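You operate a simulated robot arm through the tools that you are given. There is no shell and no other tool. Be economical: measure what you need, move in short steps, check, and stop when the job is done.

You are at the controls of a simulated robot arm. One attempt, no reset.

TASK
Put things in order on the worktop. At the end: the green hair clip is in the white carry tray; the blue hair clip stands on top of the green bath soap; the pink stick stands on top of the cream short carton; the orange hair clip stands on top of the orange polishing pad; whatever was shut is shut again. Leave all else as you found it, and nothing knocked over.
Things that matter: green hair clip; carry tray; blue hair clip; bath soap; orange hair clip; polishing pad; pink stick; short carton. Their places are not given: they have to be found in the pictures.

Only the result counts: the job must be done as asked and must still hold three seconds after the hand-in. Knocking over, shifting, dropping, spilling or breaking anything else fails it.

THE ROBOT
A 7-joint arm with a two-finger parallel gripper, fixed in place. Base frame: the origin is at the foot of the arm, x ahead of it, y to its left, z up; the work surface is at about z = 90. Lengths are in cm, angles in degrees, forces in N, time in s.
With the tool pointing down near the work surface it reaches from about 30 to 68 cm from the base axis. Its first joint turns from -66.0 to 66.0 degrees. Payload 1.57 kg.
The tool frame sits at the grasp point between the pads (the TCP): z along the fingers, y along the line on which they close. The tips reach 3 cm beyond it. Largest opening 11 cm; finger width 2.4, thickness 1.2; the body of the gripper, 4.8 by 11.2 cm, starts 7.8 cm behind the TCP.
Orientation is told as [roll, pitch, yaw] about the base's x, y, z axes, in that order, counted from this pose: with the fingers straight down and closing along the base's y, the tool's x points along the base's -x, its y along +y and its z along -z.

THE INTERFACE
- The arm moves only by the tool nudge_tool. Its arguments are lists of equal length, an entry for each row: "fingers": the opening in per cent of the stroke, from 0 (shut) to 100 (fully open); "slide": the shift along the tool's x, y, z in mm, a list of three; "rot": the turn, a rotation vector about the tool's x, y, z in degrees, a list of three. In form: {"fingers": [fingers, ...], "slide": [[tx, ty, tz], ...], "rot": [[ax, ay, az], ...]}. A call has 1 to 10 rows; each row shifts and turns the commanded pose from where the row before left it, along the tool's axes as they then stand. A row lasts 0.2 s, in which the tool goes at most 5 cm and 8.6 degrees; a call with a longer step from one row to the next is refused whole, and so is a gripper value outside its range. A pose out of reach is approached as far as the arm can. The call stops where the force on the tool passes 40 N (or 10 N more than at its start, if that is more) or the arm is blocked; 0.2 s more then pass. The fingers move at their own pace (about 10.8 cm/s each) and stop on an object; they squeeze with about 25 N. The grip force told is the motor's: it shows also when the fingers shut on nothing. Time passes only in rows, and 0.2 s behind the last, so rows that do not move let the fingers close. The reply holds the time, the measured pose of the TCP, the force on the tool along the base axes, the opening and the grip force, in the units named above and with some noise.
- Cameras (640 x 400 px; columns grow to the right, rows downward): "scene" is fixed at [16.93, -40.39, 139.24]; the picture's right is [0.68, -0.73, 0.00], its down [-0.50, -0.47, -0.73] and it looks along [0.53, 0.50, -0.68] (base axes); focal length 225 px, centre (320, 200). "wrist" rides on the gripper at [-3.6, 0, -8] in the tool frame; the picture's right is [0.00, -1.00, 0.00], its down [0.97, 0.00, -0.24] and it looks along [0.24, 0.00, 0.97] (tool axes); focal length 218 px, centre (320, 200).
- get_image(camera): a new picture of that camera. It takes no simulated time.
- locate(camera, pixels): for up to 12 pixels [column, row] of the newest picture of that camera ("zoom" is the newest enlarged one), the place [x, y, z] in the base frame of the surface seen there, good to about 0.2 cm. It takes no simulated time.
- enlarge(camera, box): a new picture of the part [left, top, right, bottom] of that camera's present view, enlarged. It takes no simulated time.
- sign_off(): hands the job in; it is judged then, once.

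Go step by step. Measure first, check grasps and placings, and put right what went wrong. The budget is 80 turns and 54 pictures, counting those below and the enlarged ones. Unless the task says otherwise, let go and move clear before handing in, and close with one line.

The tools are called by a JSON object that holds its "api" and its "payload". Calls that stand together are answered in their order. nudge_tool: Moves the arm, as the interface text tells. Its arguments: {"type":"object","properties":{"fingers":{"type":"array","items":{"type":"number"}},"slide":{"type":"array","items":{"type":"array","items":{"type":"number"}}},"rot":{"type":"array","items":{"type":"array","items":{"type":"number"}}}},"required":["fingers","slide","rot"]} The other tools are called the same way: get_image (camera) takes a picture; locate (camera, pixels) gives the place of the surface under pixels of a picture; enlarge (camera, box) takes an enlarged picture of a part of a camera's view; sign_off () hands the job in.

At the start:

```text
time: 0.0
tool_pos: [33.72, -0.39, 121.24]
tool_rot: [0.0, 0.0, -0.1]
wrist_force: [0.6, -0.5, 0.0]
finger_gap: 11.02
grasp_force: 0.1
```

scene: 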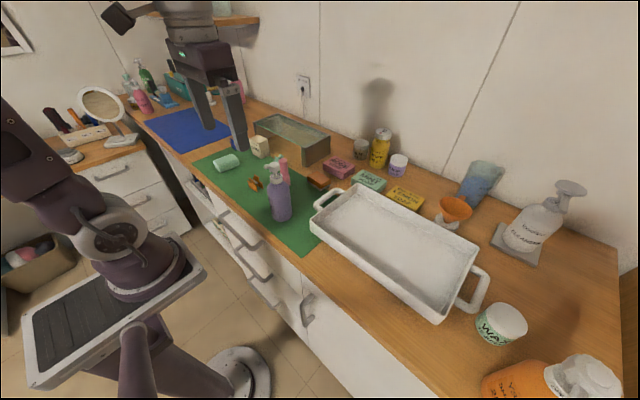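
wrist: 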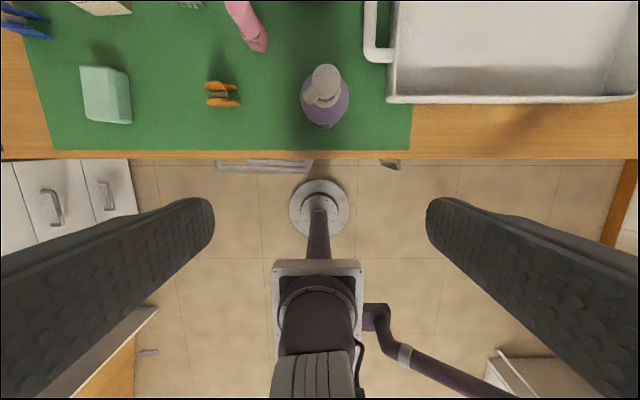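

The wrist view shows an orange clip near (222,95), a blue clip at (28,22) and the pink stick at (247,25). I'll enlarge the scene to find the rest.

{"api": "enlarge", "payload": {"camera": "scene", "box": [190, 100, 350, 220]}}

{"api": "enlarge", "payload": {"camera": "scene", "box": [300, 120, 480, 240]}}

{"api": "enlarge", "payload": {"camera": "wrist", "box": [0, 0, 400, 160]}}

```text
3.33 times, centred on (270, 160) of scene
```

zoom: 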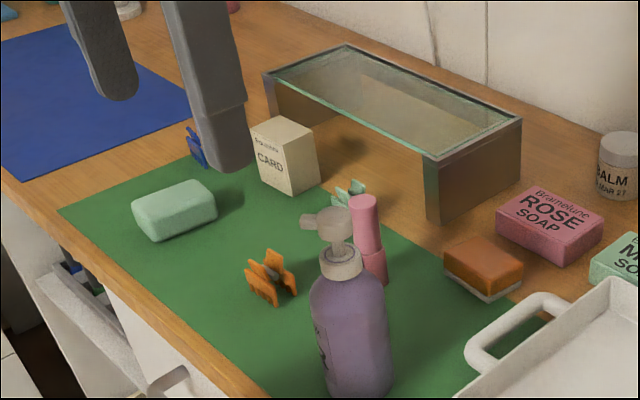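

```text
3.33 times, centred on (390, 180) of scene
```

zoom: 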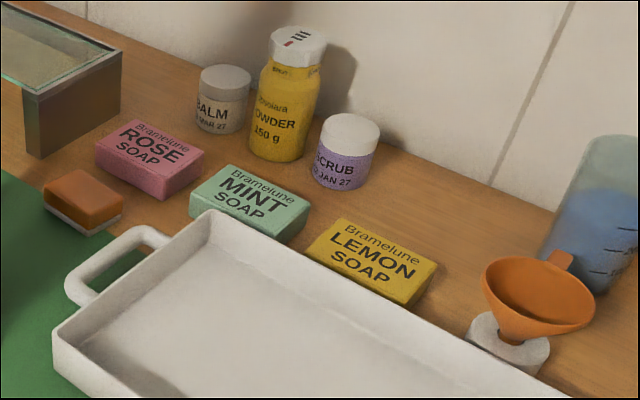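

```text
1.60 times, centred on (200, 80) of wrist
```

zoom: 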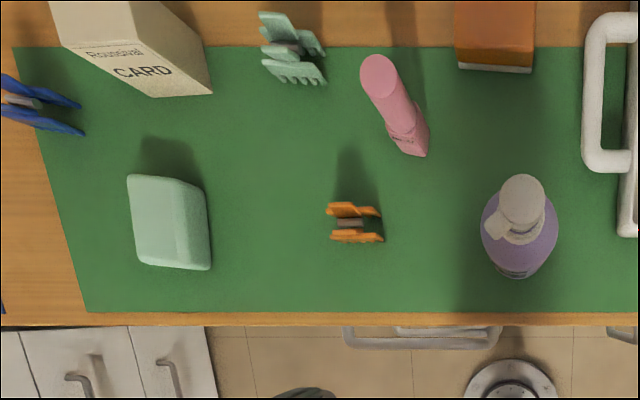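

The zoom shows the pale green soap bar at (170,220), the carton at (140,50), the green clip at (292,48), the pink stick at (395,100), the orange clip at (355,222) and the pad at (495,35). I'll locate points on each of them.

{"api": "locate", "payload": {"camera": "zoom", "pixels": [[165, 220], [130, 178], [150, 262], [203, 190], [350, 210], [356, 236], [350, 223], [380, 72], [415, 150], [290, 48], [20, 100], [495, 40]]}}

{"api": "locate", "payload": {"camera": "scene", "pixels": [[284, 162], [260, 139], [226, 161], [318, 176], [277, 148], [255, 183], [410, 240], [238, 143], [317, 131], [286, 127], [280, 205], [257, 141]]}}

```text
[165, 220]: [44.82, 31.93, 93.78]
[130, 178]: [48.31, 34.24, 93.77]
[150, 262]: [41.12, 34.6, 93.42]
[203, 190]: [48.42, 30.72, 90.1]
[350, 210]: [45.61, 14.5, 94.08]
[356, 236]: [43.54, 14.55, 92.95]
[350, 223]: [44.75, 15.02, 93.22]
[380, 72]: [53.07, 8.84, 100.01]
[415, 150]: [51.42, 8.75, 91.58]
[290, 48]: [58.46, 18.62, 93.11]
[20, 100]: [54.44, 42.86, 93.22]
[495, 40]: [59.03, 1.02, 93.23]
```

```text
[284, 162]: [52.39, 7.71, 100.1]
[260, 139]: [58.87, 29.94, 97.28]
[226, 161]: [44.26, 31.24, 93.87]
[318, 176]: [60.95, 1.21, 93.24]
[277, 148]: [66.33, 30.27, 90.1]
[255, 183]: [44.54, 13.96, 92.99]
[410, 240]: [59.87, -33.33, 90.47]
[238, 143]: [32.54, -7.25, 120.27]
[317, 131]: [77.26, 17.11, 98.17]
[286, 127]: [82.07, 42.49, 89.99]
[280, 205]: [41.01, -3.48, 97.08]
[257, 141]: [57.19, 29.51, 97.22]
```

The surfaces are located, with the mat at z≈90.1. I'll hover above the group at the current height for a top-down look.

{"api": "nudge_tool", "payload": {"fingers": [100, 100, 100, 100, 100, 100, 100], "slide": [[-24, 30, 0], [-24, 30, 0], [-24, 30, 0], [-24, 30, 0], [-24, 30, 0], [-24, 30, 0], [0, 0, 0]], "rot": [[0, 0, 0], [0, 0, 0], [0, 0, 0], [0, 0, 0], [0, 0, 0], [0, 0, 0], [0, 0, 0]]}}

{"api": "get_image", "payload": {"camera": "wrist"}}

```text
time: 1.6
tool_pos: [47.72, 17.58, 121.44]
tool_rot: [0.0, 0.1, -0.1]
wrist_force: [-0.7, -0.7, 0.4]
finger_gap: 11.0
grasp_force: 0.0
```

```text
48 pictures are left
```

wrist: 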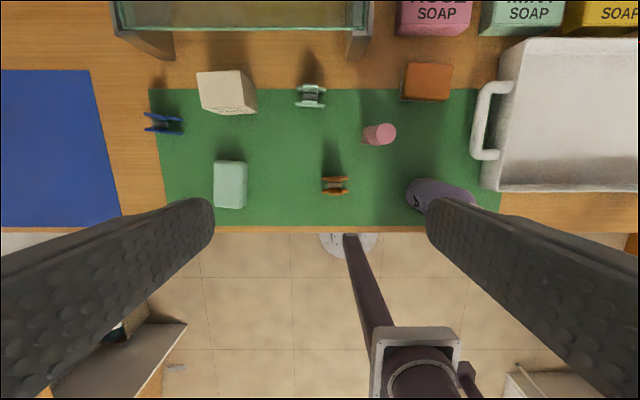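

{"api": "enlarge", "payload": {"camera": "wrist", "box": [130, 40, 490, 240]}}

```text
1.78 times, centred on (310, 140) of wrist
```

zoom: 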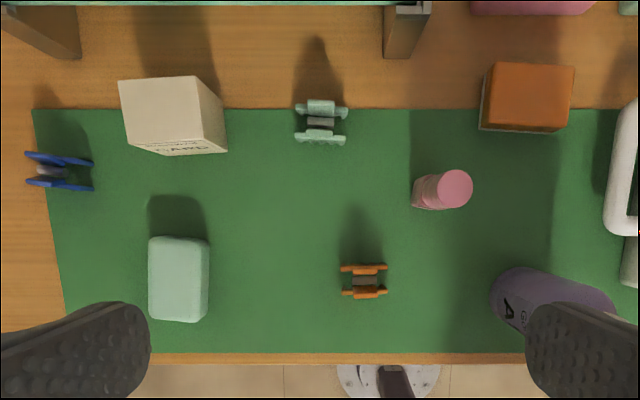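

The top-down view is clear: orange clip at (365,281), green at (321,122), blue at (60,171). I'll measure edges and tops.

{"api": "locate", "payload": {"camera": "zoom", "pixels": [[343, 269], [385, 268], [345, 293], [384, 293], [365, 281], [299, 110], [345, 112], [297, 137], [343, 140], [321, 122], [320, 105], [320, 133]]}}

{"api": "locate", "payload": {"camera": "zoom", "pixels": [[30, 155], [90, 162], [30, 182], [90, 188], [55, 171], [453, 188], [470, 188], [420, 193], [122, 84], [193, 80], [206, 140], [132, 141]]}}

{"api": "locate", "payload": {"camera": "zoom", "pixels": [[492, 68], [571, 70], [485, 122], [562, 125], [155, 243], [205, 245], [155, 313], [200, 315], [180, 280], [527, 98], [440, 188], [455, 173]]}}

```text
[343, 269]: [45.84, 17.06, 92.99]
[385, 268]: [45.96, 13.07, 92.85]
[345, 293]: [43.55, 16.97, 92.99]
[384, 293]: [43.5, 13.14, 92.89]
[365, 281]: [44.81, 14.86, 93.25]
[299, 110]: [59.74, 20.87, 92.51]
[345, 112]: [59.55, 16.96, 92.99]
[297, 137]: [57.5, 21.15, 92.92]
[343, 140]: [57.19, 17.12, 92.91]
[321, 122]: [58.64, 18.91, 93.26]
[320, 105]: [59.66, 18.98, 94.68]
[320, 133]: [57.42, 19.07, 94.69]
```

```text
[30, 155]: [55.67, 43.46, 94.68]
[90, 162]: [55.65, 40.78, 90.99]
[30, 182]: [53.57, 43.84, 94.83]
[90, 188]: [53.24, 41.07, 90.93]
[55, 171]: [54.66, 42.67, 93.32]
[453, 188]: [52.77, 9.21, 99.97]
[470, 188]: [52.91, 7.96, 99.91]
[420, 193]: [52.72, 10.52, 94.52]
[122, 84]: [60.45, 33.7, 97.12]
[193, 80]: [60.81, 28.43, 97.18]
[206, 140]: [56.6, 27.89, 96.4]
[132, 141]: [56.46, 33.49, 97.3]
```

```text
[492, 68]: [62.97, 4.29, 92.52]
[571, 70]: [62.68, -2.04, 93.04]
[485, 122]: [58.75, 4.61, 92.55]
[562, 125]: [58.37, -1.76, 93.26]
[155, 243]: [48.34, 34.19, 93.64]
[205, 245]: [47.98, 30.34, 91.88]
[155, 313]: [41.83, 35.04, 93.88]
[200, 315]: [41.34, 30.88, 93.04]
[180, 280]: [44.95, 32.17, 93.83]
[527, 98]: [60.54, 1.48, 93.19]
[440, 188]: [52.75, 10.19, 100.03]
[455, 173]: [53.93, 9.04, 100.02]
```

All three clips are about 2.8×4.1 cm and 4.6 cm tall, with the orange one centred at (44.7,15.05). I'll descend over it with the fingers closing along y.

{"api": "nudge_tool", "payload": {"fingers": [65, 65, 65, 65, 65, 65, 65, 65, 65], "slide": [[30, -25, 0], [0, 0, 40], [0, 0, 40], [0, 0, 40], [0, 0, 40], [0, 0, 40], [0, 0, 35], [0, 0, 20], [0, 0, 0]], "rot": [[0, 0, 0], [0, 0, 0], [0, 0, 0], [0, 0, 0], [0, 0, 0], [0, 0, 0], [0, 0, 0], [0, 0, 0], [0, 0, 0]]}}

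{"api": "get_image", "payload": {"camera": "wrist"}}

```text
time: 3.6
tool_pos: [44.82, 14.95, 96.03]
tool_rot: [0.0, 0.0, 0.0]
wrist_force: [0.7, 0.1, -0.5]
finger_gap: 7.15
grasp_force: 0.0
```

```text
46 pictures are left
```

wrist: 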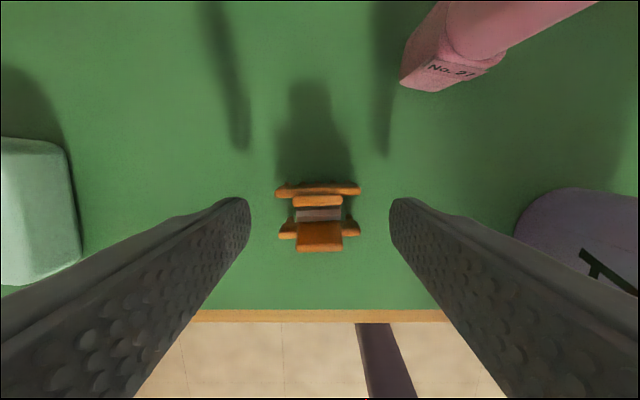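

The clip is centred between the fingers at (319,215). I'll lower 2.1 cm and close.

{"api": "nudge_tool", "payload": {"fingers": [65, 65, 30, 30, 20, 20, 20], "slide": [[0, 0, 21], [0, 0, 0], [0, 0, 0], [0, 0, 0], [0, 0, 0], [0, 0, 0], [0, 0, 0]], "rot": [[0, 0, 0], [0, 0, 0], [0, 0, 0], [0, 0, 0], [0, 0, 0], [0, 0, 0], [0, 0, 0]]}}

{"api": "get_image", "payload": {"camera": "wrist"}}

```text
time: 5.2
tool_pos: [44.87, 15.14, 93.82]
tool_rot: [0.0, -0.1, 0.1]
wrist_force: [0.9, -1.0, -0.3]
finger_gap: 4.5
grasp_force: 25.1
```

```text
45 pictures are left
```

wrist: 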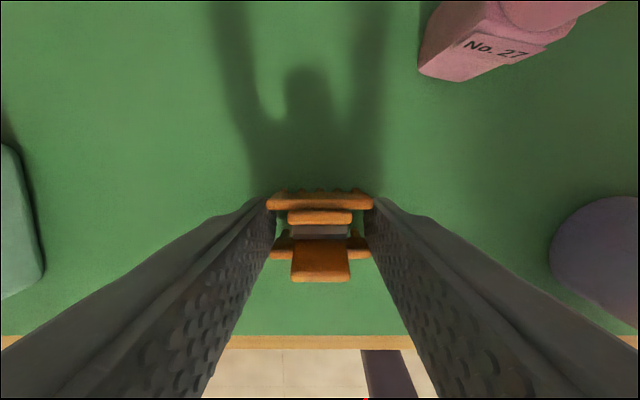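

Gripped at a 4.5 cm gap with 25 N. I'll lift well above the stick, move over the pad and look.

{"api": "nudge_tool", "payload": {"fingers": [20, 20, 20, 20, 20, 20, 20, 20, 20, 20], "slide": [[0, 0, -25], [0, 0, -40], [0, 0, -40], [0, 0, -40], [-27, -23, 0], [-33, -29, 0], [-33, -29, 0], [-33, -29, 0], [-32, -29, 0], [0, 0, 0]], "rot": [[0, 0, 0], [0, 0, 0], [0, 0, 0], [0, 0, 0], [0, 0, 0], [0, 0, 0], [0, 0, 0], [0, 0, 0], [0, 0, 0], [0, 0, 0]]}}

{"api": "get_image", "payload": {"camera": "wrist"}}

```text
time: 7.4
tool_pos: [60.94, 1.13, 107.83]
tool_rot: [0.0, 0.0, 0.0]
wrist_force: [-0.5, 0.4, 0.3]
finger_gap: 4.47
grasp_force: 25.2
```

```text
44 pictures are left
```

wrist: 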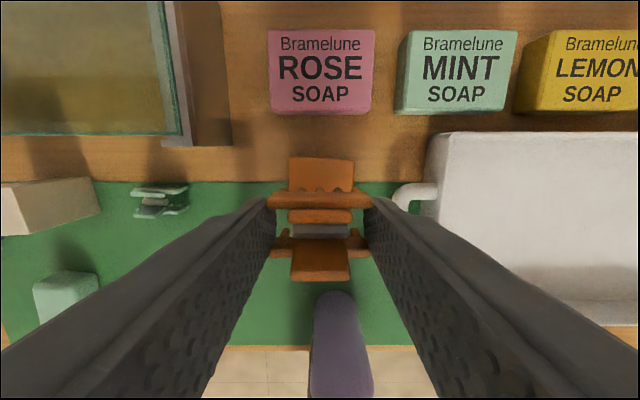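

The clip is steady and the pad is directly underneath. I'll lower to just above the pad top (TCP ≈97.3).

{"api": "nudge_tool", "payload": {"fingers": [20, 20, 20, 20, 20], "slide": [[2, 1, 40], [0, 0, 40], [0, 0, 20], [0, 0, 5], [0, 0, 0]], "rot": [[0, 0, 0], [0, 0, 0], [0, 0, 0], [0, 0, 0], [0, 0, 0]]}}

{"api": "enlarge", "payload": {"camera": "scene", "box": [270, 140, 370, 210]}}

```text
time: 8.6
tool_pos: [60.71, 1.09, 97.48]
tool_rot: [0.0, 0.0, 0.0]
wrist_force: [-0.4, 0.7, -0.2]
finger_gap: 4.46
grasp_force: 25.2
```

```text
5.71 times, centred on (320, 175) of scene
```

zoom: 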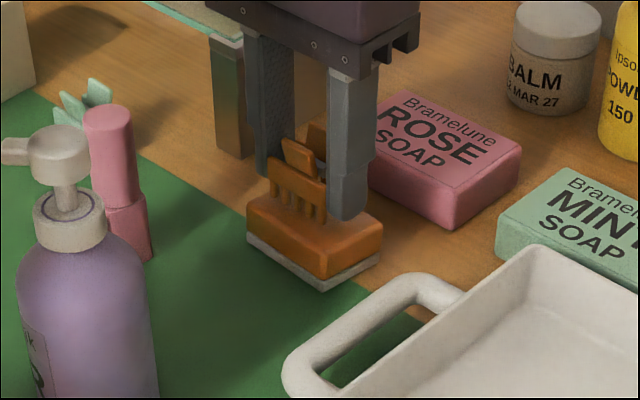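

The clip is just above the pad. I'll lower by small steps to feel for contact.

{"api": "nudge_tool", "payload": {"fingers": [20, 20, 20], "slide": [[0, 0, 2], [0, 0, 1.5], [0, 0, 0]], "rot": [[0, 0, 0], [0, 0, 0], [0, 0, 0]]}}

```text
time: 9.4
tool_pos: [60.63, 1.35, 97.34]
tool_rot: [0.1, -0.1, 0.0]
wrist_force: [-0.6, -0.5, 0.1]
finger_gap: 4.47
grasp_force: 24.9
```

There's no contact yet, and by my count it needs about 4 mm more. I'll continue in small steps.

{"api": "nudge_tool", "payload": {"fingers": [20, 20, 20, 20], "slide": [[0, 0, 1.5], [0, 0, 1.5], [0, 0, 1], [0, 0, 0]], "rot": [[0, 0, 0], [0, 0, 0], [0, 0, 0], [0, 0, 0]]}}

```text
time: 10.4
tool_pos: [60.64, 1.23, 96.96]
tool_rot: [0.1, 0.0, 0.0]
wrist_force: [0.2, 0.4, 0.0]
finger_gap: 4.51
grasp_force: 25.5
```

{"api": "nudge_tool", "payload": {"fingers": [20, 20, 20], "slide": [[0, 0, 1], [0, 0, 1], [0, 0, 0]], "rot": [[0, 0, 0], [0, 0, 0], [0, 0, 0]]}}

{"api": "enlarge", "payload": {"camera": "scene", "box": [295, 150, 345, 195]}}

```text
time: 11.2
tool_pos: [60.5, 1.2, 96.82]
tool_rot: [0.0, 0.1, 0.0]
wrist_force: [-3.0, 0.6, 7.9]
finger_gap: 4.48
grasp_force: 24.9
```

```text
8.89 times, centred on (320, 172) of scene
```

zoom: 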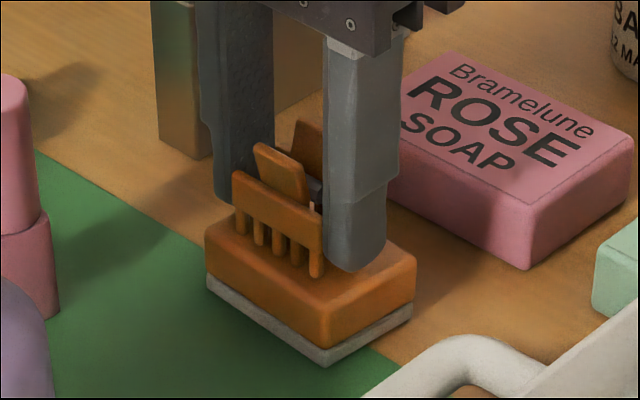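

Contact is felt at 7.9 N. I'll release, then rise straight up.

{"api": "nudge_tool", "payload": {"fingers": [45, 55, 55, 55, 55, 55, 55], "slide": [[0, 0, 0], [0, 0, 0], [0, 0, 0], [0, 0, -30], [0, 0, -40], [0, 0, -45], [0, 0, 0]], "rot": [[0, 0, 0], [0, 0, 0], [0, 0, 0], [0, 0, 0], [0, 0, 0], [0, 0, 0], [0, 0, 0]]}}

{"api": "get_image", "payload": {"camera": "wrist"}}

```text
time: 12.8
tool_pos: [60.65, 1.21, 108.43]
tool_rot: [-0.1, 0.0, 0.0]
wrist_force: [-0.4, 0.2, -0.4]
finger_gap: 6.07
grasp_force: 0.1
```

```text
41 pictures are left
```

wrist: 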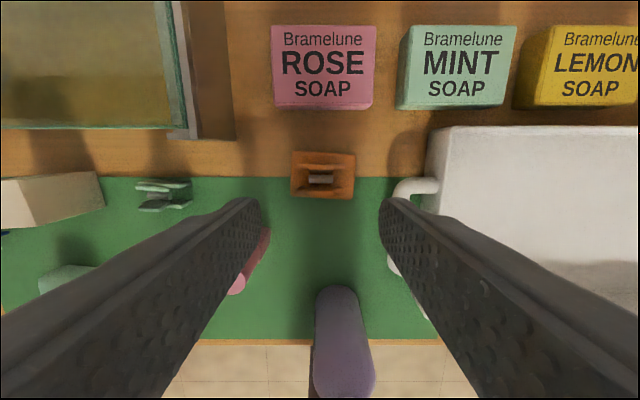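

The orange clip stands on the pad. Next I'll go to the green clip at (58.5,19.0).

{"api": "nudge_tool", "payload": {"fingers": [65, 65, 65, 65, 65, 65, 65, 65, 65], "slide": [[5, 40, 0], [5, 46, 0], [5, 46, 0], [6, 46, 0], [0, 0, 0], [0, 0, 45], [0, 0, 45], [0, 0, 34], [0, 0, 0]], "rot": [[0, 0, 0], [0, 0, 0], [0, 0, 0], [0, 0, 0], [0, 0, 0], [0, 0, 0], [0, 0, 0], [0, 0, 0], [0, 0, 0]]}}

{"api": "get_image", "payload": {"camera": "wrist"}}

```text
time: 14.8
tool_pos: [58.37, 18.99, 96.0]
tool_rot: [0.0, 0.0, 0.0]
wrist_force: [-0.1, -0.8, 0.2]
finger_gap: 7.15
grasp_force: 0.0
```

```text
40 pictures are left
```

wrist: 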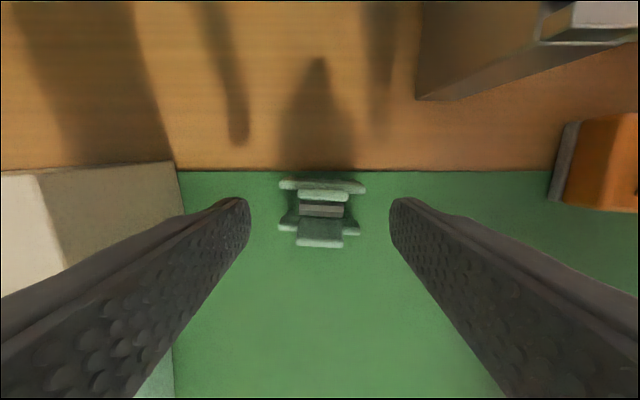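

Centred on the green clip at (321,212). I'll lower, close and lift.

{"api": "nudge_tool", "payload": {"fingers": [65, 65, 30, 20, 20, 20, 20, 20, 20, 20], "slide": [[0, 0, 21], [0, 0, 0], [0, 0, 0], [0, 0, 0], [0, 0, 0], [0, 0, 0], [0, 0, -25], [0, 0, -40], [0, 0, -45], [0, 0, -40]], "rot": [[0, 0, 0], [0, 0, 0], [0, 0, 0], [0, 0, 0], [0, 0, 0], [0, 0, 0], [0, 0, 0], [0, 0, 0], [0, 0, 0], [0, 0, 0]]}}

{"api": "get_image", "payload": {"camera": "wrist"}}

{"api": "locate", "payload": {"camera": "scene", "pixels": [[364, 186], [477, 253], [316, 225], [430, 315], [370, 225], [420, 260], [400, 230]]}}

```text
time: 17.0
tool_pos: [58.37, 18.99, 108.88]
tool_rot: [0.0, 0.0, 0.0]
wrist_force: [0.0, -0.1, 0.2]
finger_gap: 4.45
grasp_force: 25.1
```

```text
39 pictures are left
```

wrist: 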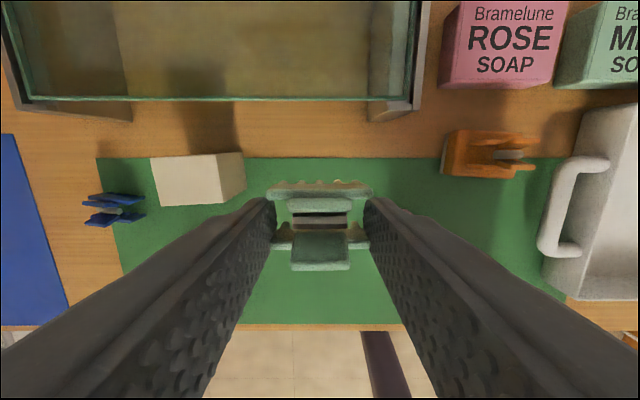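

```text
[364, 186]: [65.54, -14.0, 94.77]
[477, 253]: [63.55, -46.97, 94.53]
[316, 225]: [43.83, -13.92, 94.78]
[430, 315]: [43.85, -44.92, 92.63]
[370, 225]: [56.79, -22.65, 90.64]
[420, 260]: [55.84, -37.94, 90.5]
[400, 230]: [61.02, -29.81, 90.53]
```

The green clip is held. The tray floor is z≈90.5 and the inside runs x 44.5–65, y −15 to −46. I'll move over (55,−24).

{"api": "nudge_tool", "payload": {"fingers": [20, 20, 20, 20, 20, 20, 20, 20, 20, 20], "slide": [[4, -40, -10], [4, -48, 0], [4, -48, 0], [4, -48, 0], [4, -48, 0], [4, -48, 0], [4, -48, 0], [4, -48, 0], [4, -48, 0], [0, 0, 0]], "rot": [[0, 0, 0], [0, 0, 0], [0, 0, 0], [0, 0, 0], [0, 0, 0], [0, 0, 0], [0, 0, 0], [0, 0, 0], [0, 0, 0], [0, 0, 0]]}}

{"api": "nudge_tool", "payload": {"fingers": [20, 20, 20, 20, 20, 20], "slide": [[0, 0, 40], [0, 0, 45], [0, 0, 40], [0, 0, 20], [0, 0, 5], [0, 0, 0]], "rot": [[0, 0, 0], [0, 0, 0], [0, 0, 0], [0, 0, 0], [0, 0, 0], [0, 0, 0]]}}

{"api": "get_image", "payload": {"camera": "scene"}}

```text
time: 19.2
tool_pos: [54.58, -23.4, 109.94]
tool_rot: [0.0, 0.0, 0.1]
wrist_force: [0.3, 0.6, 0.1]
finger_gap: 4.46
grasp_force: 25.1
```

```text
time: 20.6
tool_pos: [54.74, -23.38, 94.72]
tool_rot: [0.1, 0.0, 0.0]
wrist_force: [0.2, 0.2, 0.4]
finger_gap: 4.44
grasp_force: 25.3
```

```text
38 pictures are left
```

scene: 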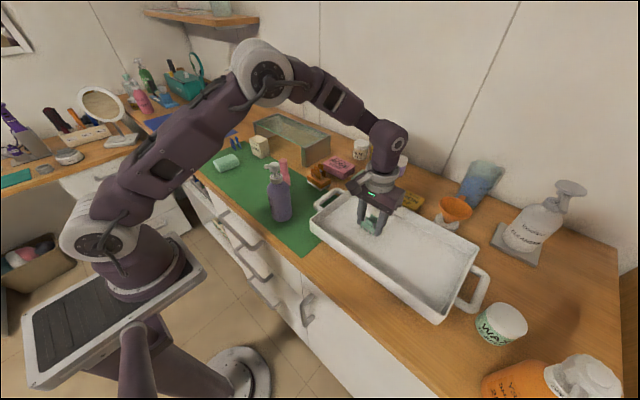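

The clip is inside the tray and just above its floor. I'll lower by small steps.

{"api": "nudge_tool", "payload": {"fingers": [20, 20, 20, 20, 20], "slide": [[0, 0, 2], [0, 0, 1.5], [0, 0, 1.5], [0, 0, 1], [0, 0, 0]], "rot": [[0, 0, 0], [0, 0, 0], [0, 0, 0], [0, 0, 0], [0, 0, 0]]}}

```text
time: 21.8
tool_pos: [54.92, -23.39, 94.09]
tool_rot: [0.0, -0.1, 0.1]
wrist_force: [-5.0, 0.1, 17.2]
finger_gap: 4.43
grasp_force: 25.6
```

Contact at 17 N. I'll release and lift.

{"api": "nudge_tool", "payload": {"fingers": [20, 45, 58, 58, 58, 58, 58, 58, 58], "slide": [[0, 0, -1], [0, 0, 0], [0, 0, 0], [0, 0, 0], [0, 0, -30], [0, 0, -45], [0, 0, -45], [0, 0, -45], [0, 0, 0]], "rot": [[0, 0, 0], [0, 0, 0], [0, 0, 0], [0, 0, 0], [0, 0, 0], [0, 0, 0], [0, 0, 0], [0, 0, 0], [0, 0, 0]]}}

{"api": "get_image", "payload": {"camera": "wrist"}}

```text
time: 23.8
tool_pos: [54.7, -23.45, 110.87]
tool_rot: [-0.1, 0.0, 0.0]
wrist_force: [-0.5, -0.2, 0.2]
finger_gap: 6.37
grasp_force: 0.1
```

```text
37 pictures are left
```

wrist: 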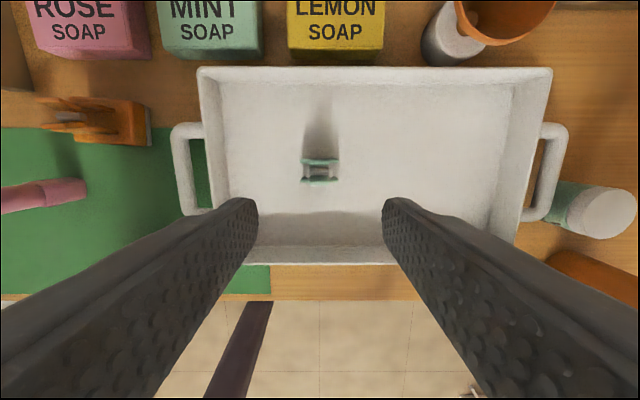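

The green clip stands in the tray. Next I'll hover over the pink stick at (52.8,9.05).

{"api": "nudge_tool", "payload": {"fingers": [60, 60, 60, 60, 60, 60, 60, 60, 60], "slide": [[2, 40, 0], [2, 45, 0], [3, 48, 0], [3, 48, 0], [3, 48, 0], [3, 48, 0], [3, 48, 0], [0, 0, 0], [0, 0, 0]], "rot": [[0, 0, 0], [0, 0, 0], [0, 0, 0], [0, 0, 0], [0, 0, 0], [0, 0, 0], [0, 0, 0], [0, 0, 0], [0, 0, 0]]}}

{"api": "enlarge", "payload": {"camera": "wrist", "box": [220, 120, 420, 260]}}

{"api": "enlarge", "payload": {"camera": "scene", "box": [260, 145, 310, 190]}}

```text
time: 25.8
tool_pos: [53.0, 9.15, 110.77]
tool_rot: [-0.1, 0.0, -0.1]
wrist_force: [0.1, -0.2, -0.6]
finger_gap: 6.61
grasp_force: 0.1
```

```text
2.86 times, centred on (320, 190) of wrist
```

zoom: 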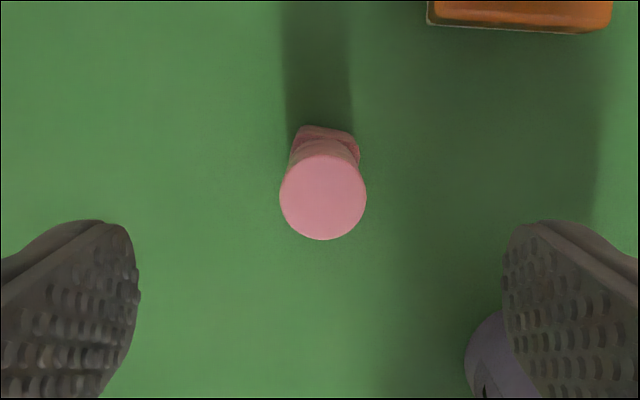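

```text
8.89 times, centred on (285, 168) of scene
```

zoom: 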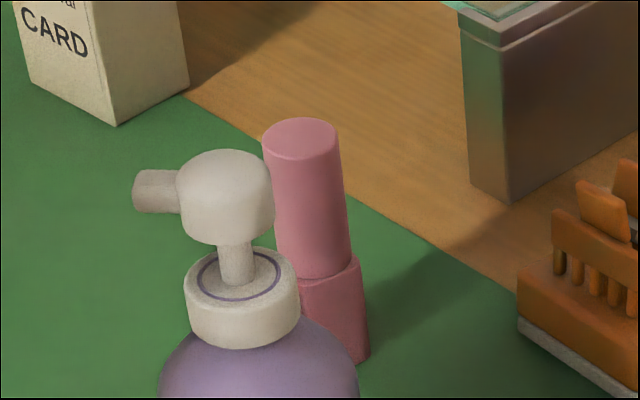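

The stick is centred at (320,197), a cylinder about 2.5 cm across on a slightly turned square base. I'll grip the cylinder at TCP z≈97 so the tips stay above the base.

{"api": "nudge_tool", "payload": {"fingers": [60, 60, 60, 60, 60, 20, 5, 5, 5, 5], "slide": [[2, -1, 45], [0, 0, 45], [0, 0, 35], [0, 0, 12], [0, 0, 0], [0, 0, 0], [0, 0, 0], [0, 0, 0], [0, 0, 0], [0, 0, 0]], "rot": [[0, 0, 0], [0, 0, 0], [0, 0, 0], [0, 0, 0], [0, 0, 0], [0, 0, 0], [0, 0, 0], [0, 0, 0], [0, 0, 0], [0, 0, 0]]}}

{"api": "enlarge", "payload": {"camera": "scene", "box": [240, 120, 320, 190]}}

```text
time: 28.0
tool_pos: [52.64, 8.87, 96.97]
tool_rot: [-0.1, 0.0, -0.1]
wrist_force: [-0.6, 0.0, -0.1]
finger_gap: 2.59
grasp_force: 25.0
```

```text
5.71 times, centred on (280, 155) of scene
```

zoom: 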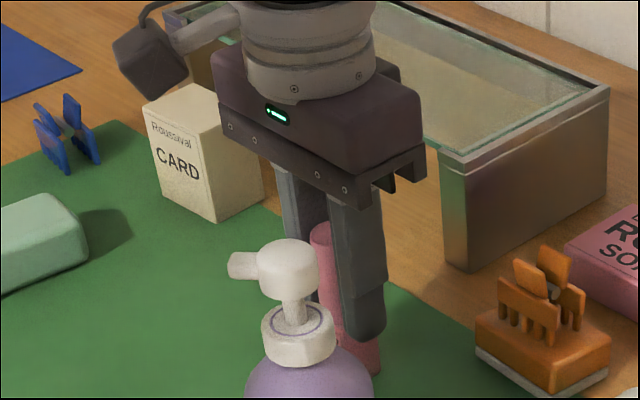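

Gripped at 2.59 cm. I'll lift straight up, then move over the carton centre at (58.6,30.9).

{"api": "nudge_tool", "payload": {"fingers": [5, 5, 5, 5, 5, 5, 5, 5, 5, 5], "slide": [[0, 0, -25], [0, 0, -35], [0, 0, -35], [0, 0, -30], [-10, 35, 0], [-12, 46, 0], [-12, 46, 0], [-12, 46, 0], [-12, 46, 0], [0, 0, 0]], "rot": [[0, 0, 0], [0, 0, 0], [0, 0, 0], [0, 0, 0], [0, 0, 0], [0, 0, 0], [0, 0, 0], [0, 0, 0], [0, 0, 0], [0, 0, 0]]}}

{"api": "get_image", "payload": {"camera": "wrist"}}

{"api": "enlarge", "payload": {"camera": "scene", "box": [210, 90, 310, 170]}}

```text
time: 30.2
tool_pos: [57.3, 29.61, 109.13]
tool_rot: [-0.1, 0.1, 0.0]
wrist_force: [-0.5, 0.2, -0.5]
finger_gap: 2.59
grasp_force: 25.4
out of reach, approached as far as the arm can: row 9
```

```text
33 pictures are left
```

wrist: 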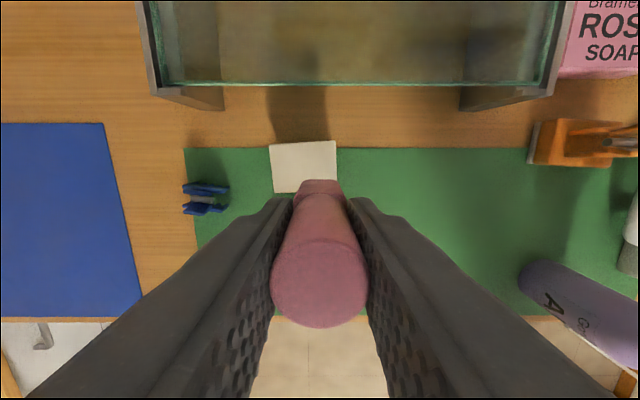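

```text
5.00 times, centred on (260, 130) of scene
```

zoom: 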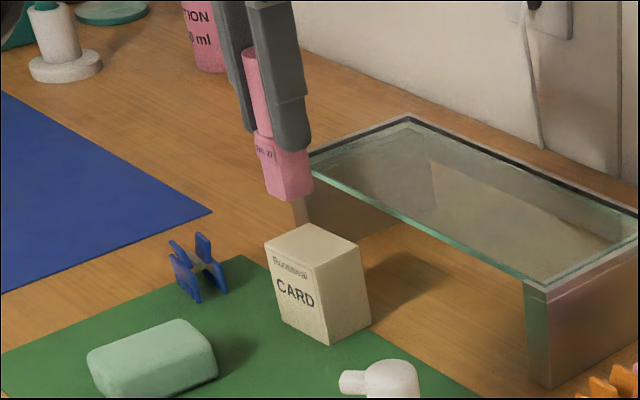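

The arm hits its reach limit at this height, with the TCP at (57.3,29.6). Reach grows lower down, so I'll lower to about 105, which keeps the stick base about 0.9 cm above the carton.

{"api": "nudge_tool", "payload": {"fingers": [5, 5, 5], "slide": [[0, 0, 20], [0, 0, 17], [0, 0, 0]], "rot": [[0, 0, 0], [0, 0, 0], [0, 0, 0]]}}

```text
time: 31.0
tool_pos: [57.01, 29.41, 105.77]
tool_rot: [0.0, 0.0, 0.0]
wrist_force: [0.1, 0.2, -0.7]
finger_gap: 2.61
grasp_force: 25.0
```

I'll push outward along x and y from here.

{"api": "nudge_tool", "payload": {"fingers": [5, 5, 5], "slide": [[-7, 6, 0], [-7, 6, 0], [0, 0, 0]], "rot": [[0, 0, 0], [0, 0, 0], [0, 0, 0]]}}

{"api": "enlarge", "payload": {"camera": "scene", "box": [230, 100, 290, 170]}}

```text
time: 31.8
tool_pos: [57.34, 30.47, 105.25]
tool_rot: [-1.2, 0.8, 1.6]
wrist_force: [-0.1, -0.2, -0.1]
finger_gap: 2.62
grasp_force: 24.6
out of reach, approached as far as the arm can: row 2
```

```text
5.71 times, centred on (260, 135) of scene
```

zoom: 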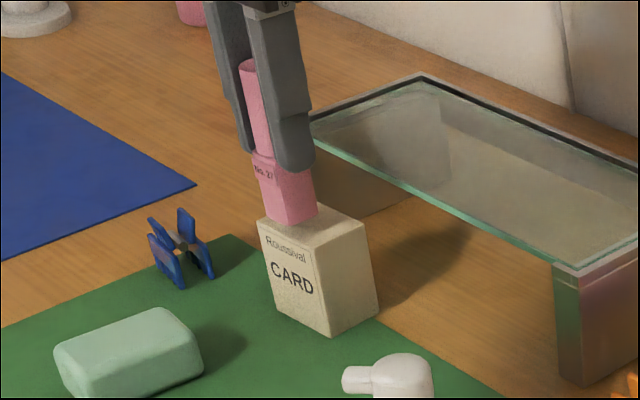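

Reach stops near r≈65 here, which would leave the stick close to the carton's front edge. I'll go back, set it down on free mat, and regrasp with the tool pitched outward to gain reach.

{"api": "nudge_tool", "payload": {"fingers": [5, 5, 5, 5, 5, 5, 5], "slide": [[10, -5, -15], [10, -35, -5], [12, -40, 0], [12, -40, 0], [10, -30, 0], [0, 0, 0], [0, 0, 0]], "rot": [[0, 0, 0], [0, 0, 0], [0, 0, 0], [0, 0, 0], [0, 0, 0], [0, 0, 0], [0, 0, 0]]}}

```text
time: 33.4
tool_pos: [52.83, 15.54, 107.77]
tool_rot: [0.1, 0.2, 0.0]
wrist_force: [0.8, 0.7, 0.7]
finger_gap: 2.62
grasp_force: 24.7
```

The orientation is level again. I'll lower the stick to the mat at (52.8,15.5).

{"api": "nudge_tool", "payload": {"fingers": [5, 5, 5, 5, 5], "slide": [[0, 0, 40], [0, 0, 40], [0, 0, 20], [0, 0, 3], [0, 0, 0]], "rot": [[0, 0, 0], [0, 0, 0], [0, 0, 0], [0, 0, 0], [0, 0, 0]]}}

{"api": "nudge_tool", "payload": {"fingers": [5, 5, 5], "slide": [[0, 0, 2], [0, 0, 1], [0, 0, 0]], "rot": [[0, 0, 0], [0, 0, 0], [0, 0, 0]]}}

```text
time: 34.6
tool_pos: [53.14, 15.66, 97.42]
tool_rot: [0.0, 0.1, 0.1]
wrist_force: [-0.6, 0.5, -1.2]
finger_gap: 2.62
grasp_force: 24.8
```

```text
time: 35.4
tool_pos: [53.13, 15.66, 97.19]
tool_rot: [0.0, 0.0, 0.1]
wrist_force: [0.2, 0.5, 0.1]
finger_gap: 2.61
grasp_force: 24.8
```

{"api": "nudge_tool", "payload": {"fingers": [5, 5, 5, 5], "slide": [[0, 0, 1], [0, 0, 1], [0, 0, 1], [0, 0, 0]], "rot": [[0, 0, 0], [0, 0, 0], [0, 0, 0], [0, 0, 0]]}}

```text
time: 36.4
tool_pos: [52.95, 15.66, 96.88]
tool_rot: [0.0, 0.0, 0.0]
wrist_force: [-0.4, 0.0, 1.9]
finger_gap: 2.6
grasp_force: 25.0
```

It's touching the mat at 1.9 N. I'll open, pitch the tool 16° outward about the TCP, and regrip.

{"api": "nudge_tool", "payload": {"fingers": [35, 45, 45, 45, 45, 45], "slide": [[0, 0, 0], [0, 0, 0], [0, 0, 0], [0, 0, 0], [0, 0, 0], [0, 0, 0]], "rot": [[0, 0, 0], [0, 0, 0], [0, -8, 0], [0, -8, 0], [0, 0, 0], [0, 0, 0]]}}

{"api": "get_image", "payload": {"camera": "wrist"}}

{"api": "enlarge", "payload": {"camera": "scene", "box": [230, 110, 310, 190]}}

```text
time: 37.8
tool_pos: [52.92, 15.59, 96.91]
tool_rot: [0.0, -16.0, 0.1]
wrist_force: [0.7, 0.7, 0.2]
finger_gap: 4.95
grasp_force: 0.0
```

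```text
30 pictures are left
```

wrist: 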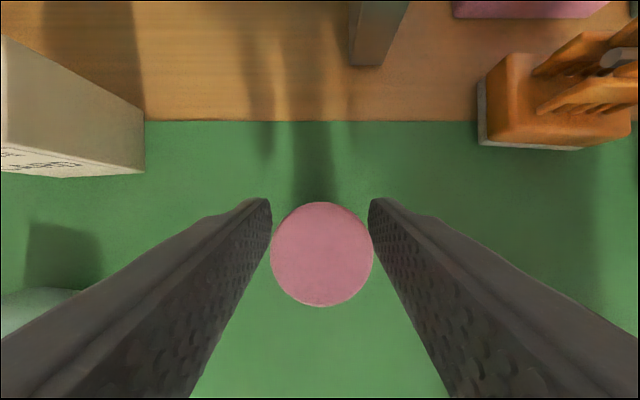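

```text
5.00 times, centred on (270, 150) of scene
```

zoom: 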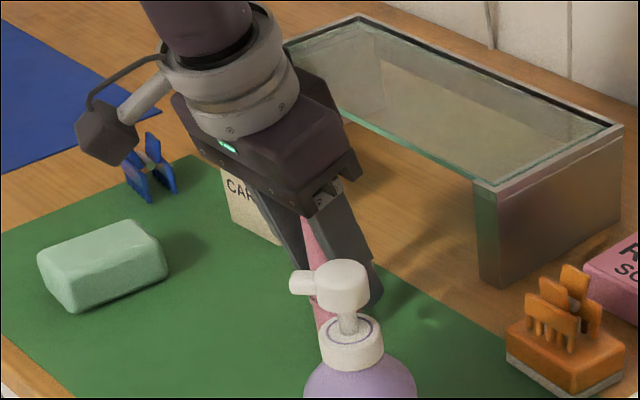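

Pitch is −16° and the stick still stands between the pads. I'll close and lift vertically; in tool axes with 16° of pitch, base up maps to tool (+x·sin, −z·cos).

{"api": "nudge_tool", "payload": {"fingers": [5, 5, 5, 5], "slide": [[0, 0, 0], [0, 0, 0], [0, 0, 0], [0, 0, 0]], "rot": [[0, 0, 0], [0, 0, 0], [0, 0, 0], [0, 0, 0]]}}

```text
time: 38.8
tool_pos: [53.08, 15.71, 97.0]
tool_rot: [0.0, -16.1, 0.0]
wrist_force: [0.4, 0.8, 1.4]
finger_gap: 2.64
grasp_force: 25.1
```

Gripped with the tilt. I'll lift 10.5 cm and move over the carton centre.

{"api": "nudge_tool", "payload": {"fingers": [5, 5, 5, 5, 5, 5, 5, 5, 5, 5], "slide": [[-7.2, 0, -25.2], [-7.2, 0, -25.2], [-7.2, 0, -25.2], [-7.3, 0, -25.3], [-10.8, 30.5, 3.1], [-10.8, 30.5, 3.1], [-10.8, 30.5, 3.1], [-10.8, 30.5, 3.1], [-10.8, 30.5, 3.1], [0, 0, 0]], "rot": [[0, 0, 0], [0, 0, 0], [0, 0, 0], [0, 0, 0], [0, 0, 0], [0, 0, 0], [0, 0, 0], [0, 0, 0], [0, 0, 0], [0, 0, 0]]}}

{"api": "enlarge", "payload": {"camera": "scene", "box": [220, 90, 300, 170]}}

{"api": "get_image", "payload": {"camera": "wrist"}}

```text
time: 41.0
tool_pos: [58.88, 30.45, 107.5]
tool_rot: [0.1, -16.0, 0.0]
wrist_force: [-0.1, 0.1, -1.6]
finger_gap: 2.59
grasp_force: 24.6
```

```text
5.00 times, centred on (260, 130) of scene
```

zoom: 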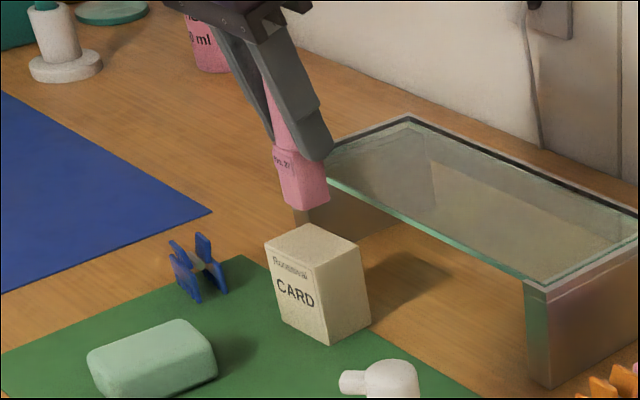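

```text
27 pictures are left
```

wrist: 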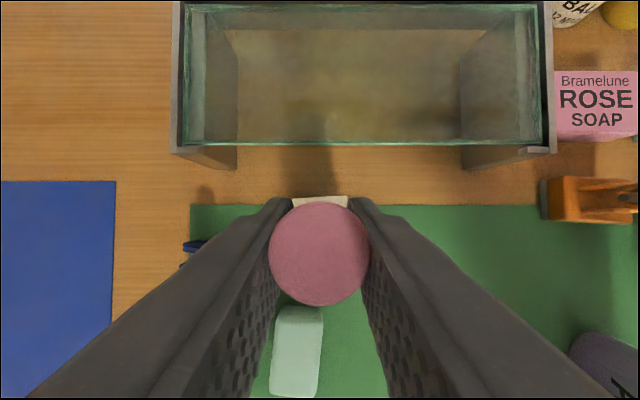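

It reached (58.9,30.45) with the stick upright. I'll lower 3 cm to just above the carton top.

{"api": "nudge_tool", "payload": {"fingers": [5, 5, 5], "slide": [[6, 3, 14], [4, 0, 14.5], [0, 0, 0]], "rot": [[0, 0, 0], [0, 0, 0], [0, 0, 0]]}}

{"api": "enlarge", "payload": {"camera": "scene", "box": [230, 105, 290, 165]}}

```text
time: 41.8
tool_pos: [58.47, 30.89, 104.35]
tool_rot: [0.0, -16.0, 0.0]
wrist_force: [-0.6, -0.2, 0.2]
finger_gap: 2.62
grasp_force: 25.1
```

```text
6.67 times, centred on (260, 135) of scene
```

zoom: 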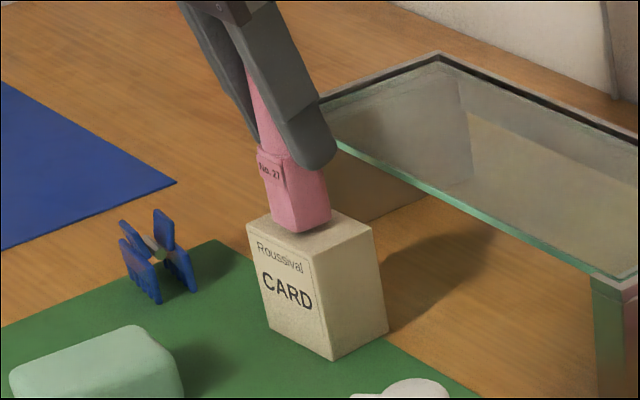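

The base is almost on the carton. I'll step down by millimetres.

{"api": "nudge_tool", "payload": {"fingers": [5, 5, 5], "slide": [[0.3, 0, 1], [0.3, 0, 1], [0, 0, 0]], "rot": [[0, 0, 0], [0, 0, 0], [0, 0, 0]]}}

```text
time: 42.6
tool_pos: [58.47, 31.04, 104.15]
tool_rot: [0.0, -16.1, 0.0]
wrist_force: [-1.1, -0.1, -0.3]
finger_gap: 2.59
grasp_force: 25.2
```

{"api": "nudge_tool", "payload": {"fingers": [5, 5, 5], "slide": [[0.3, 0, 1], [0.3, 0, 1], [0, 0, 0]], "rot": [[0, 0, 0], [0, 0, 0], [0, 0, 0]]}}

```text
time: 43.4
tool_pos: [58.66, 31.06, 103.78]
tool_rot: [-0.1, -16.1, 0.1]
wrist_force: [1.3, 0.0, 1.5]
finger_gap: 2.61
grasp_force: 25.2
```

{"api": "nudge_tool", "payload": {"fingers": [5, 5], "slide": [[0.2, 0, 0.7], [0, 0, 0]], "rot": [[0, 0, 0], [0, 0, 0]]}}

{"api": "enlarge", "payload": {"camera": "scene", "box": [240, 115, 280, 160]}}

```text
time: 44.0
tool_pos: [58.41, 31.13, 103.75]
tool_rot: [0.1, -16.0, 0.0]
wrist_force: [-0.5, 0.3, 9.0]
finger_gap: 2.59
grasp_force: 24.9
```

```text
8.89 times, centred on (260, 138) of scene
```

zoom: 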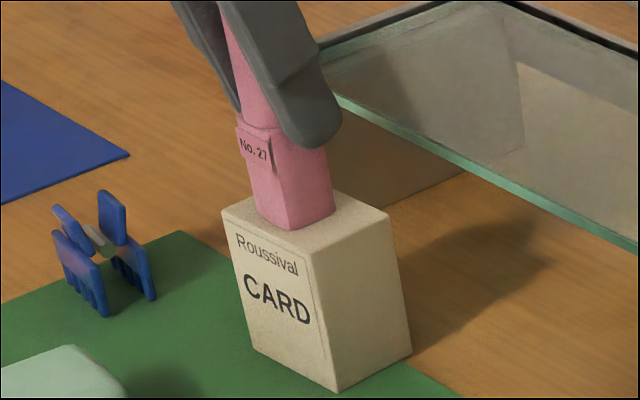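

Contact at 9 N, with the stick standing fully on the carton. I'll release and back away along the tool axis.

{"api": "nudge_tool", "payload": {"fingers": [30, 40, 40, 40, 40, 40, 40, 40], "slide": [[0, 0, 0], [0, 0, 0], [0, 0, 0], [0, 0, -25], [0, 0, -35], [0, 0, -35], [0, 0, -20], [0, 0, 0]], "rot": [[0, 0, 0], [0, 0, 0], [0, 0, 0], [0, 0, 0], [0, 0, 0], [0, 0, 0], [0, 0, 0], [0, 0, 0]]}}

{"api": "get_image", "payload": {"camera": "wrist"}}

{"api": "enlarge", "payload": {"camera": "scene", "box": [220, 90, 300, 170]}}

```text
time: 45.8
tool_pos: [55.5, 31.41, 114.85]
tool_rot: [0.0, -15.9, 0.0]
wrist_force: [0.9, 0.1, 0.2]
finger_gap: 4.41
grasp_force: 0.1
```

```text
24 pictures are left
```

wrist: 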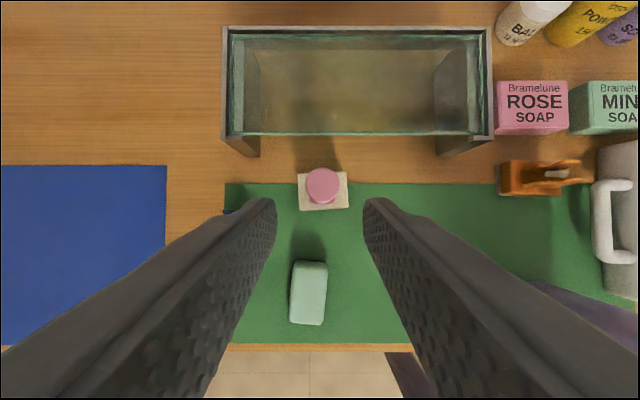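

```text
5.00 times, centred on (260, 130) of scene
```

zoom: 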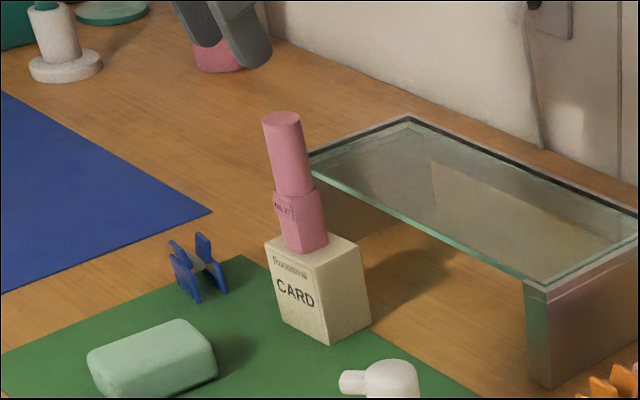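

The stick stands on the carton. Next is the blue clip: I'll pull in and left, reduce the pitch to 8°, and look.

{"api": "nudge_tool", "payload": {"fingers": [65, 65, 65, 65, 65], "slide": [[27, 22, 2], [27, 22, 2], [26, 22, 2], [0, 0, 0], [0, 0, 0]], "rot": [[0, 0, 0], [0, 0, 0], [0, 0, 0], [0, 8, 0], [0, 0, 0]]}}

{"api": "enlarge", "payload": {"camera": "wrist", "box": [220, 60, 420, 200]}}

```text
time: 47.0
tool_pos: [47.78, 37.89, 112.19]
tool_rot: [0.0, -8.0, 0.0]
wrist_force: [-0.7, 0.1, 0.9]
finger_gap: 7.13
grasp_force: 0.0
```

```text
2.86 times, centred on (320, 130) of wrist
```

zoom: 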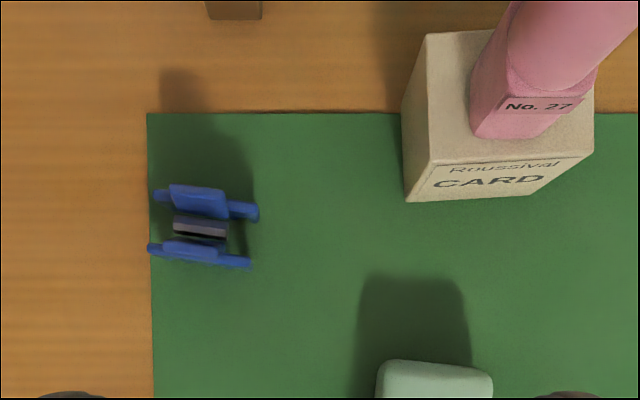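

{"api": "locate", "payload": {"camera": "zoom", "pixels": [[158, 196], [255, 211], [152, 248], [247, 262], [200, 200], [190, 249], [200, 228], [380, 370], [488, 378]]}}

```text
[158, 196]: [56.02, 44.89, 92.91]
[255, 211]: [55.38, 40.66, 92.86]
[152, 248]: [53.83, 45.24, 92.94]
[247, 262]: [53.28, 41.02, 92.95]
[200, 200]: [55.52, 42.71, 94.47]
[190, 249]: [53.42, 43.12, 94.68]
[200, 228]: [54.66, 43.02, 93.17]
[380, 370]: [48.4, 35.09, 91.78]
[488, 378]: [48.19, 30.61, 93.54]
```

The blue clip centre is (54.6,42.95), turned about −8.5° in yaw. I'll yaw to match and approach to just above it.

{"api": "nudge_tool", "payload": {"fingers": [65, 65, 65, 65, 65, 65, 65, 65], "slide": [[0, 0, 0], [-2.1, 25.9, 31.1], [-2.1, 25.9, 31.1], [0, 0, 0], [-11.8, 1.7, 27.6], [-11.8, 1.7, 27.6], [-11.8, 1.7, 27.6], [0, 0, 0]], "rot": [[0, 0, 8.3], [0, 0, 0], [0, 0, 0], [0, 0, 0], [0, 0, 0], [0, 0, 0], [0, 0, 0], [0, 0, 0]]}}

{"api": "get_image", "payload": {"camera": "wrist"}}

```text
time: 48.8
tool_pos: [54.23, 42.55, 98.13]
tool_rot: [1.2, -7.9, -8.4]
wrist_force: [0.3, -0.8, 0.2]
finger_gap: 7.15
grasp_force: 0.0
```

```text
21 pictures are left
```

wrist: 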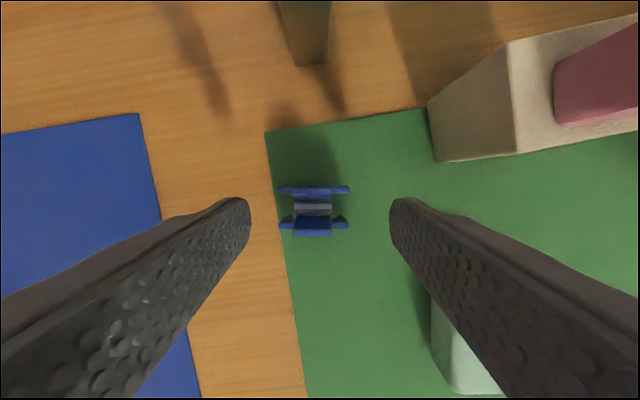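

Aligned, with the clip at (313,212), about 4 mm to the left. I'll correct, lower to z≈94 and close.

{"api": "nudge_tool", "payload": {"fingers": [65, 65, 65, 30, 20, 20, 20, 20], "slide": [[1.9, 3.5, 20.5], [1.9, 0, 20.5], [0, 0, 0], [0, 0, 0], [0, 0, 0], [0, 0, 0], [0, 0, 0], [0, 0, 0]], "rot": [[0, 0, 0], [0, 0, 0], [0, 0, 0], [0, 0, 0], [0, 0, 0], [0, 0, 0], [0, 0, 0], [0, 0, 0]]}}

{"api": "get_image", "payload": {"camera": "wrist"}}

```text
time: 50.6
tool_pos: [54.34, 42.73, 95.1]
tool_rot: [1.2, -7.9, -8.4]
wrist_force: [-0.4, 0.2, -0.4]
finger_gap: 4.46
grasp_force: 25.1
out of reach, approached as far as the arm can: row 1
```

```text
20 pictures are left
```

wrist: 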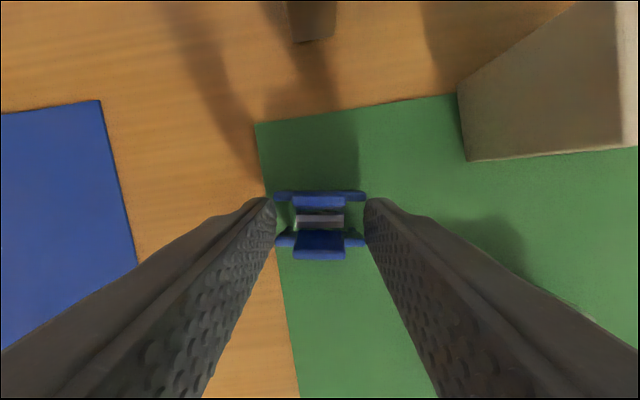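

Gripped at 4.46 cm with TCP z=95.1, a bit high but on the widest part. I'll lift gently while pulling inward and check that it holds.

{"api": "nudge_tool", "payload": {"fingers": [20, 20, 20, 20, 20], "slide": [[1, -1.5, -10], [3.1, -3.5, -10.6], [12, -17, -32], [12, -17, -32], [0, 0, 0]], "rot": [[0, 0, 0], [0, 0, 0], [0, 0, 0], [0, 0, 0], [0, 0, 0]]}}

{"api": "get_image", "payload": {"camera": "wrist"}}

{"api": "enlarge", "payload": {"camera": "scene", "box": [190, 100, 270, 180]}}

```text
time: 51.8
tool_pos: [49.68, 39.39, 103.14]
tool_rot: [1.2, -7.9, -8.4]
wrist_force: [-0.3, 0.1, 0.3]
finger_gap: 4.51
grasp_force: 24.5
```

```text
19 pictures are left
```

wrist: 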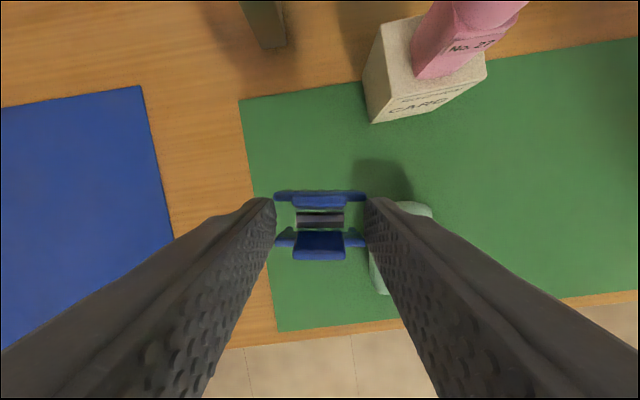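

```text
5.00 times, centred on (230, 140) of scene
```

zoom: 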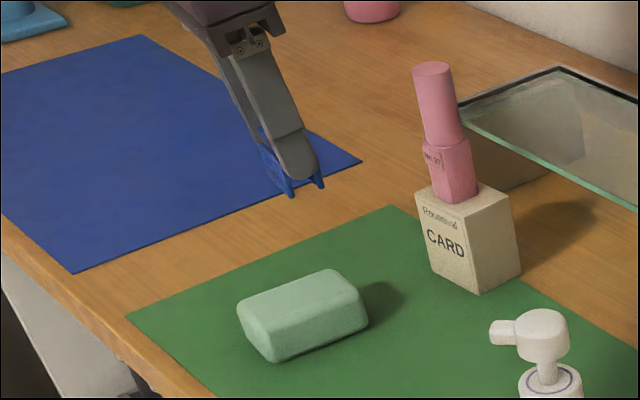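

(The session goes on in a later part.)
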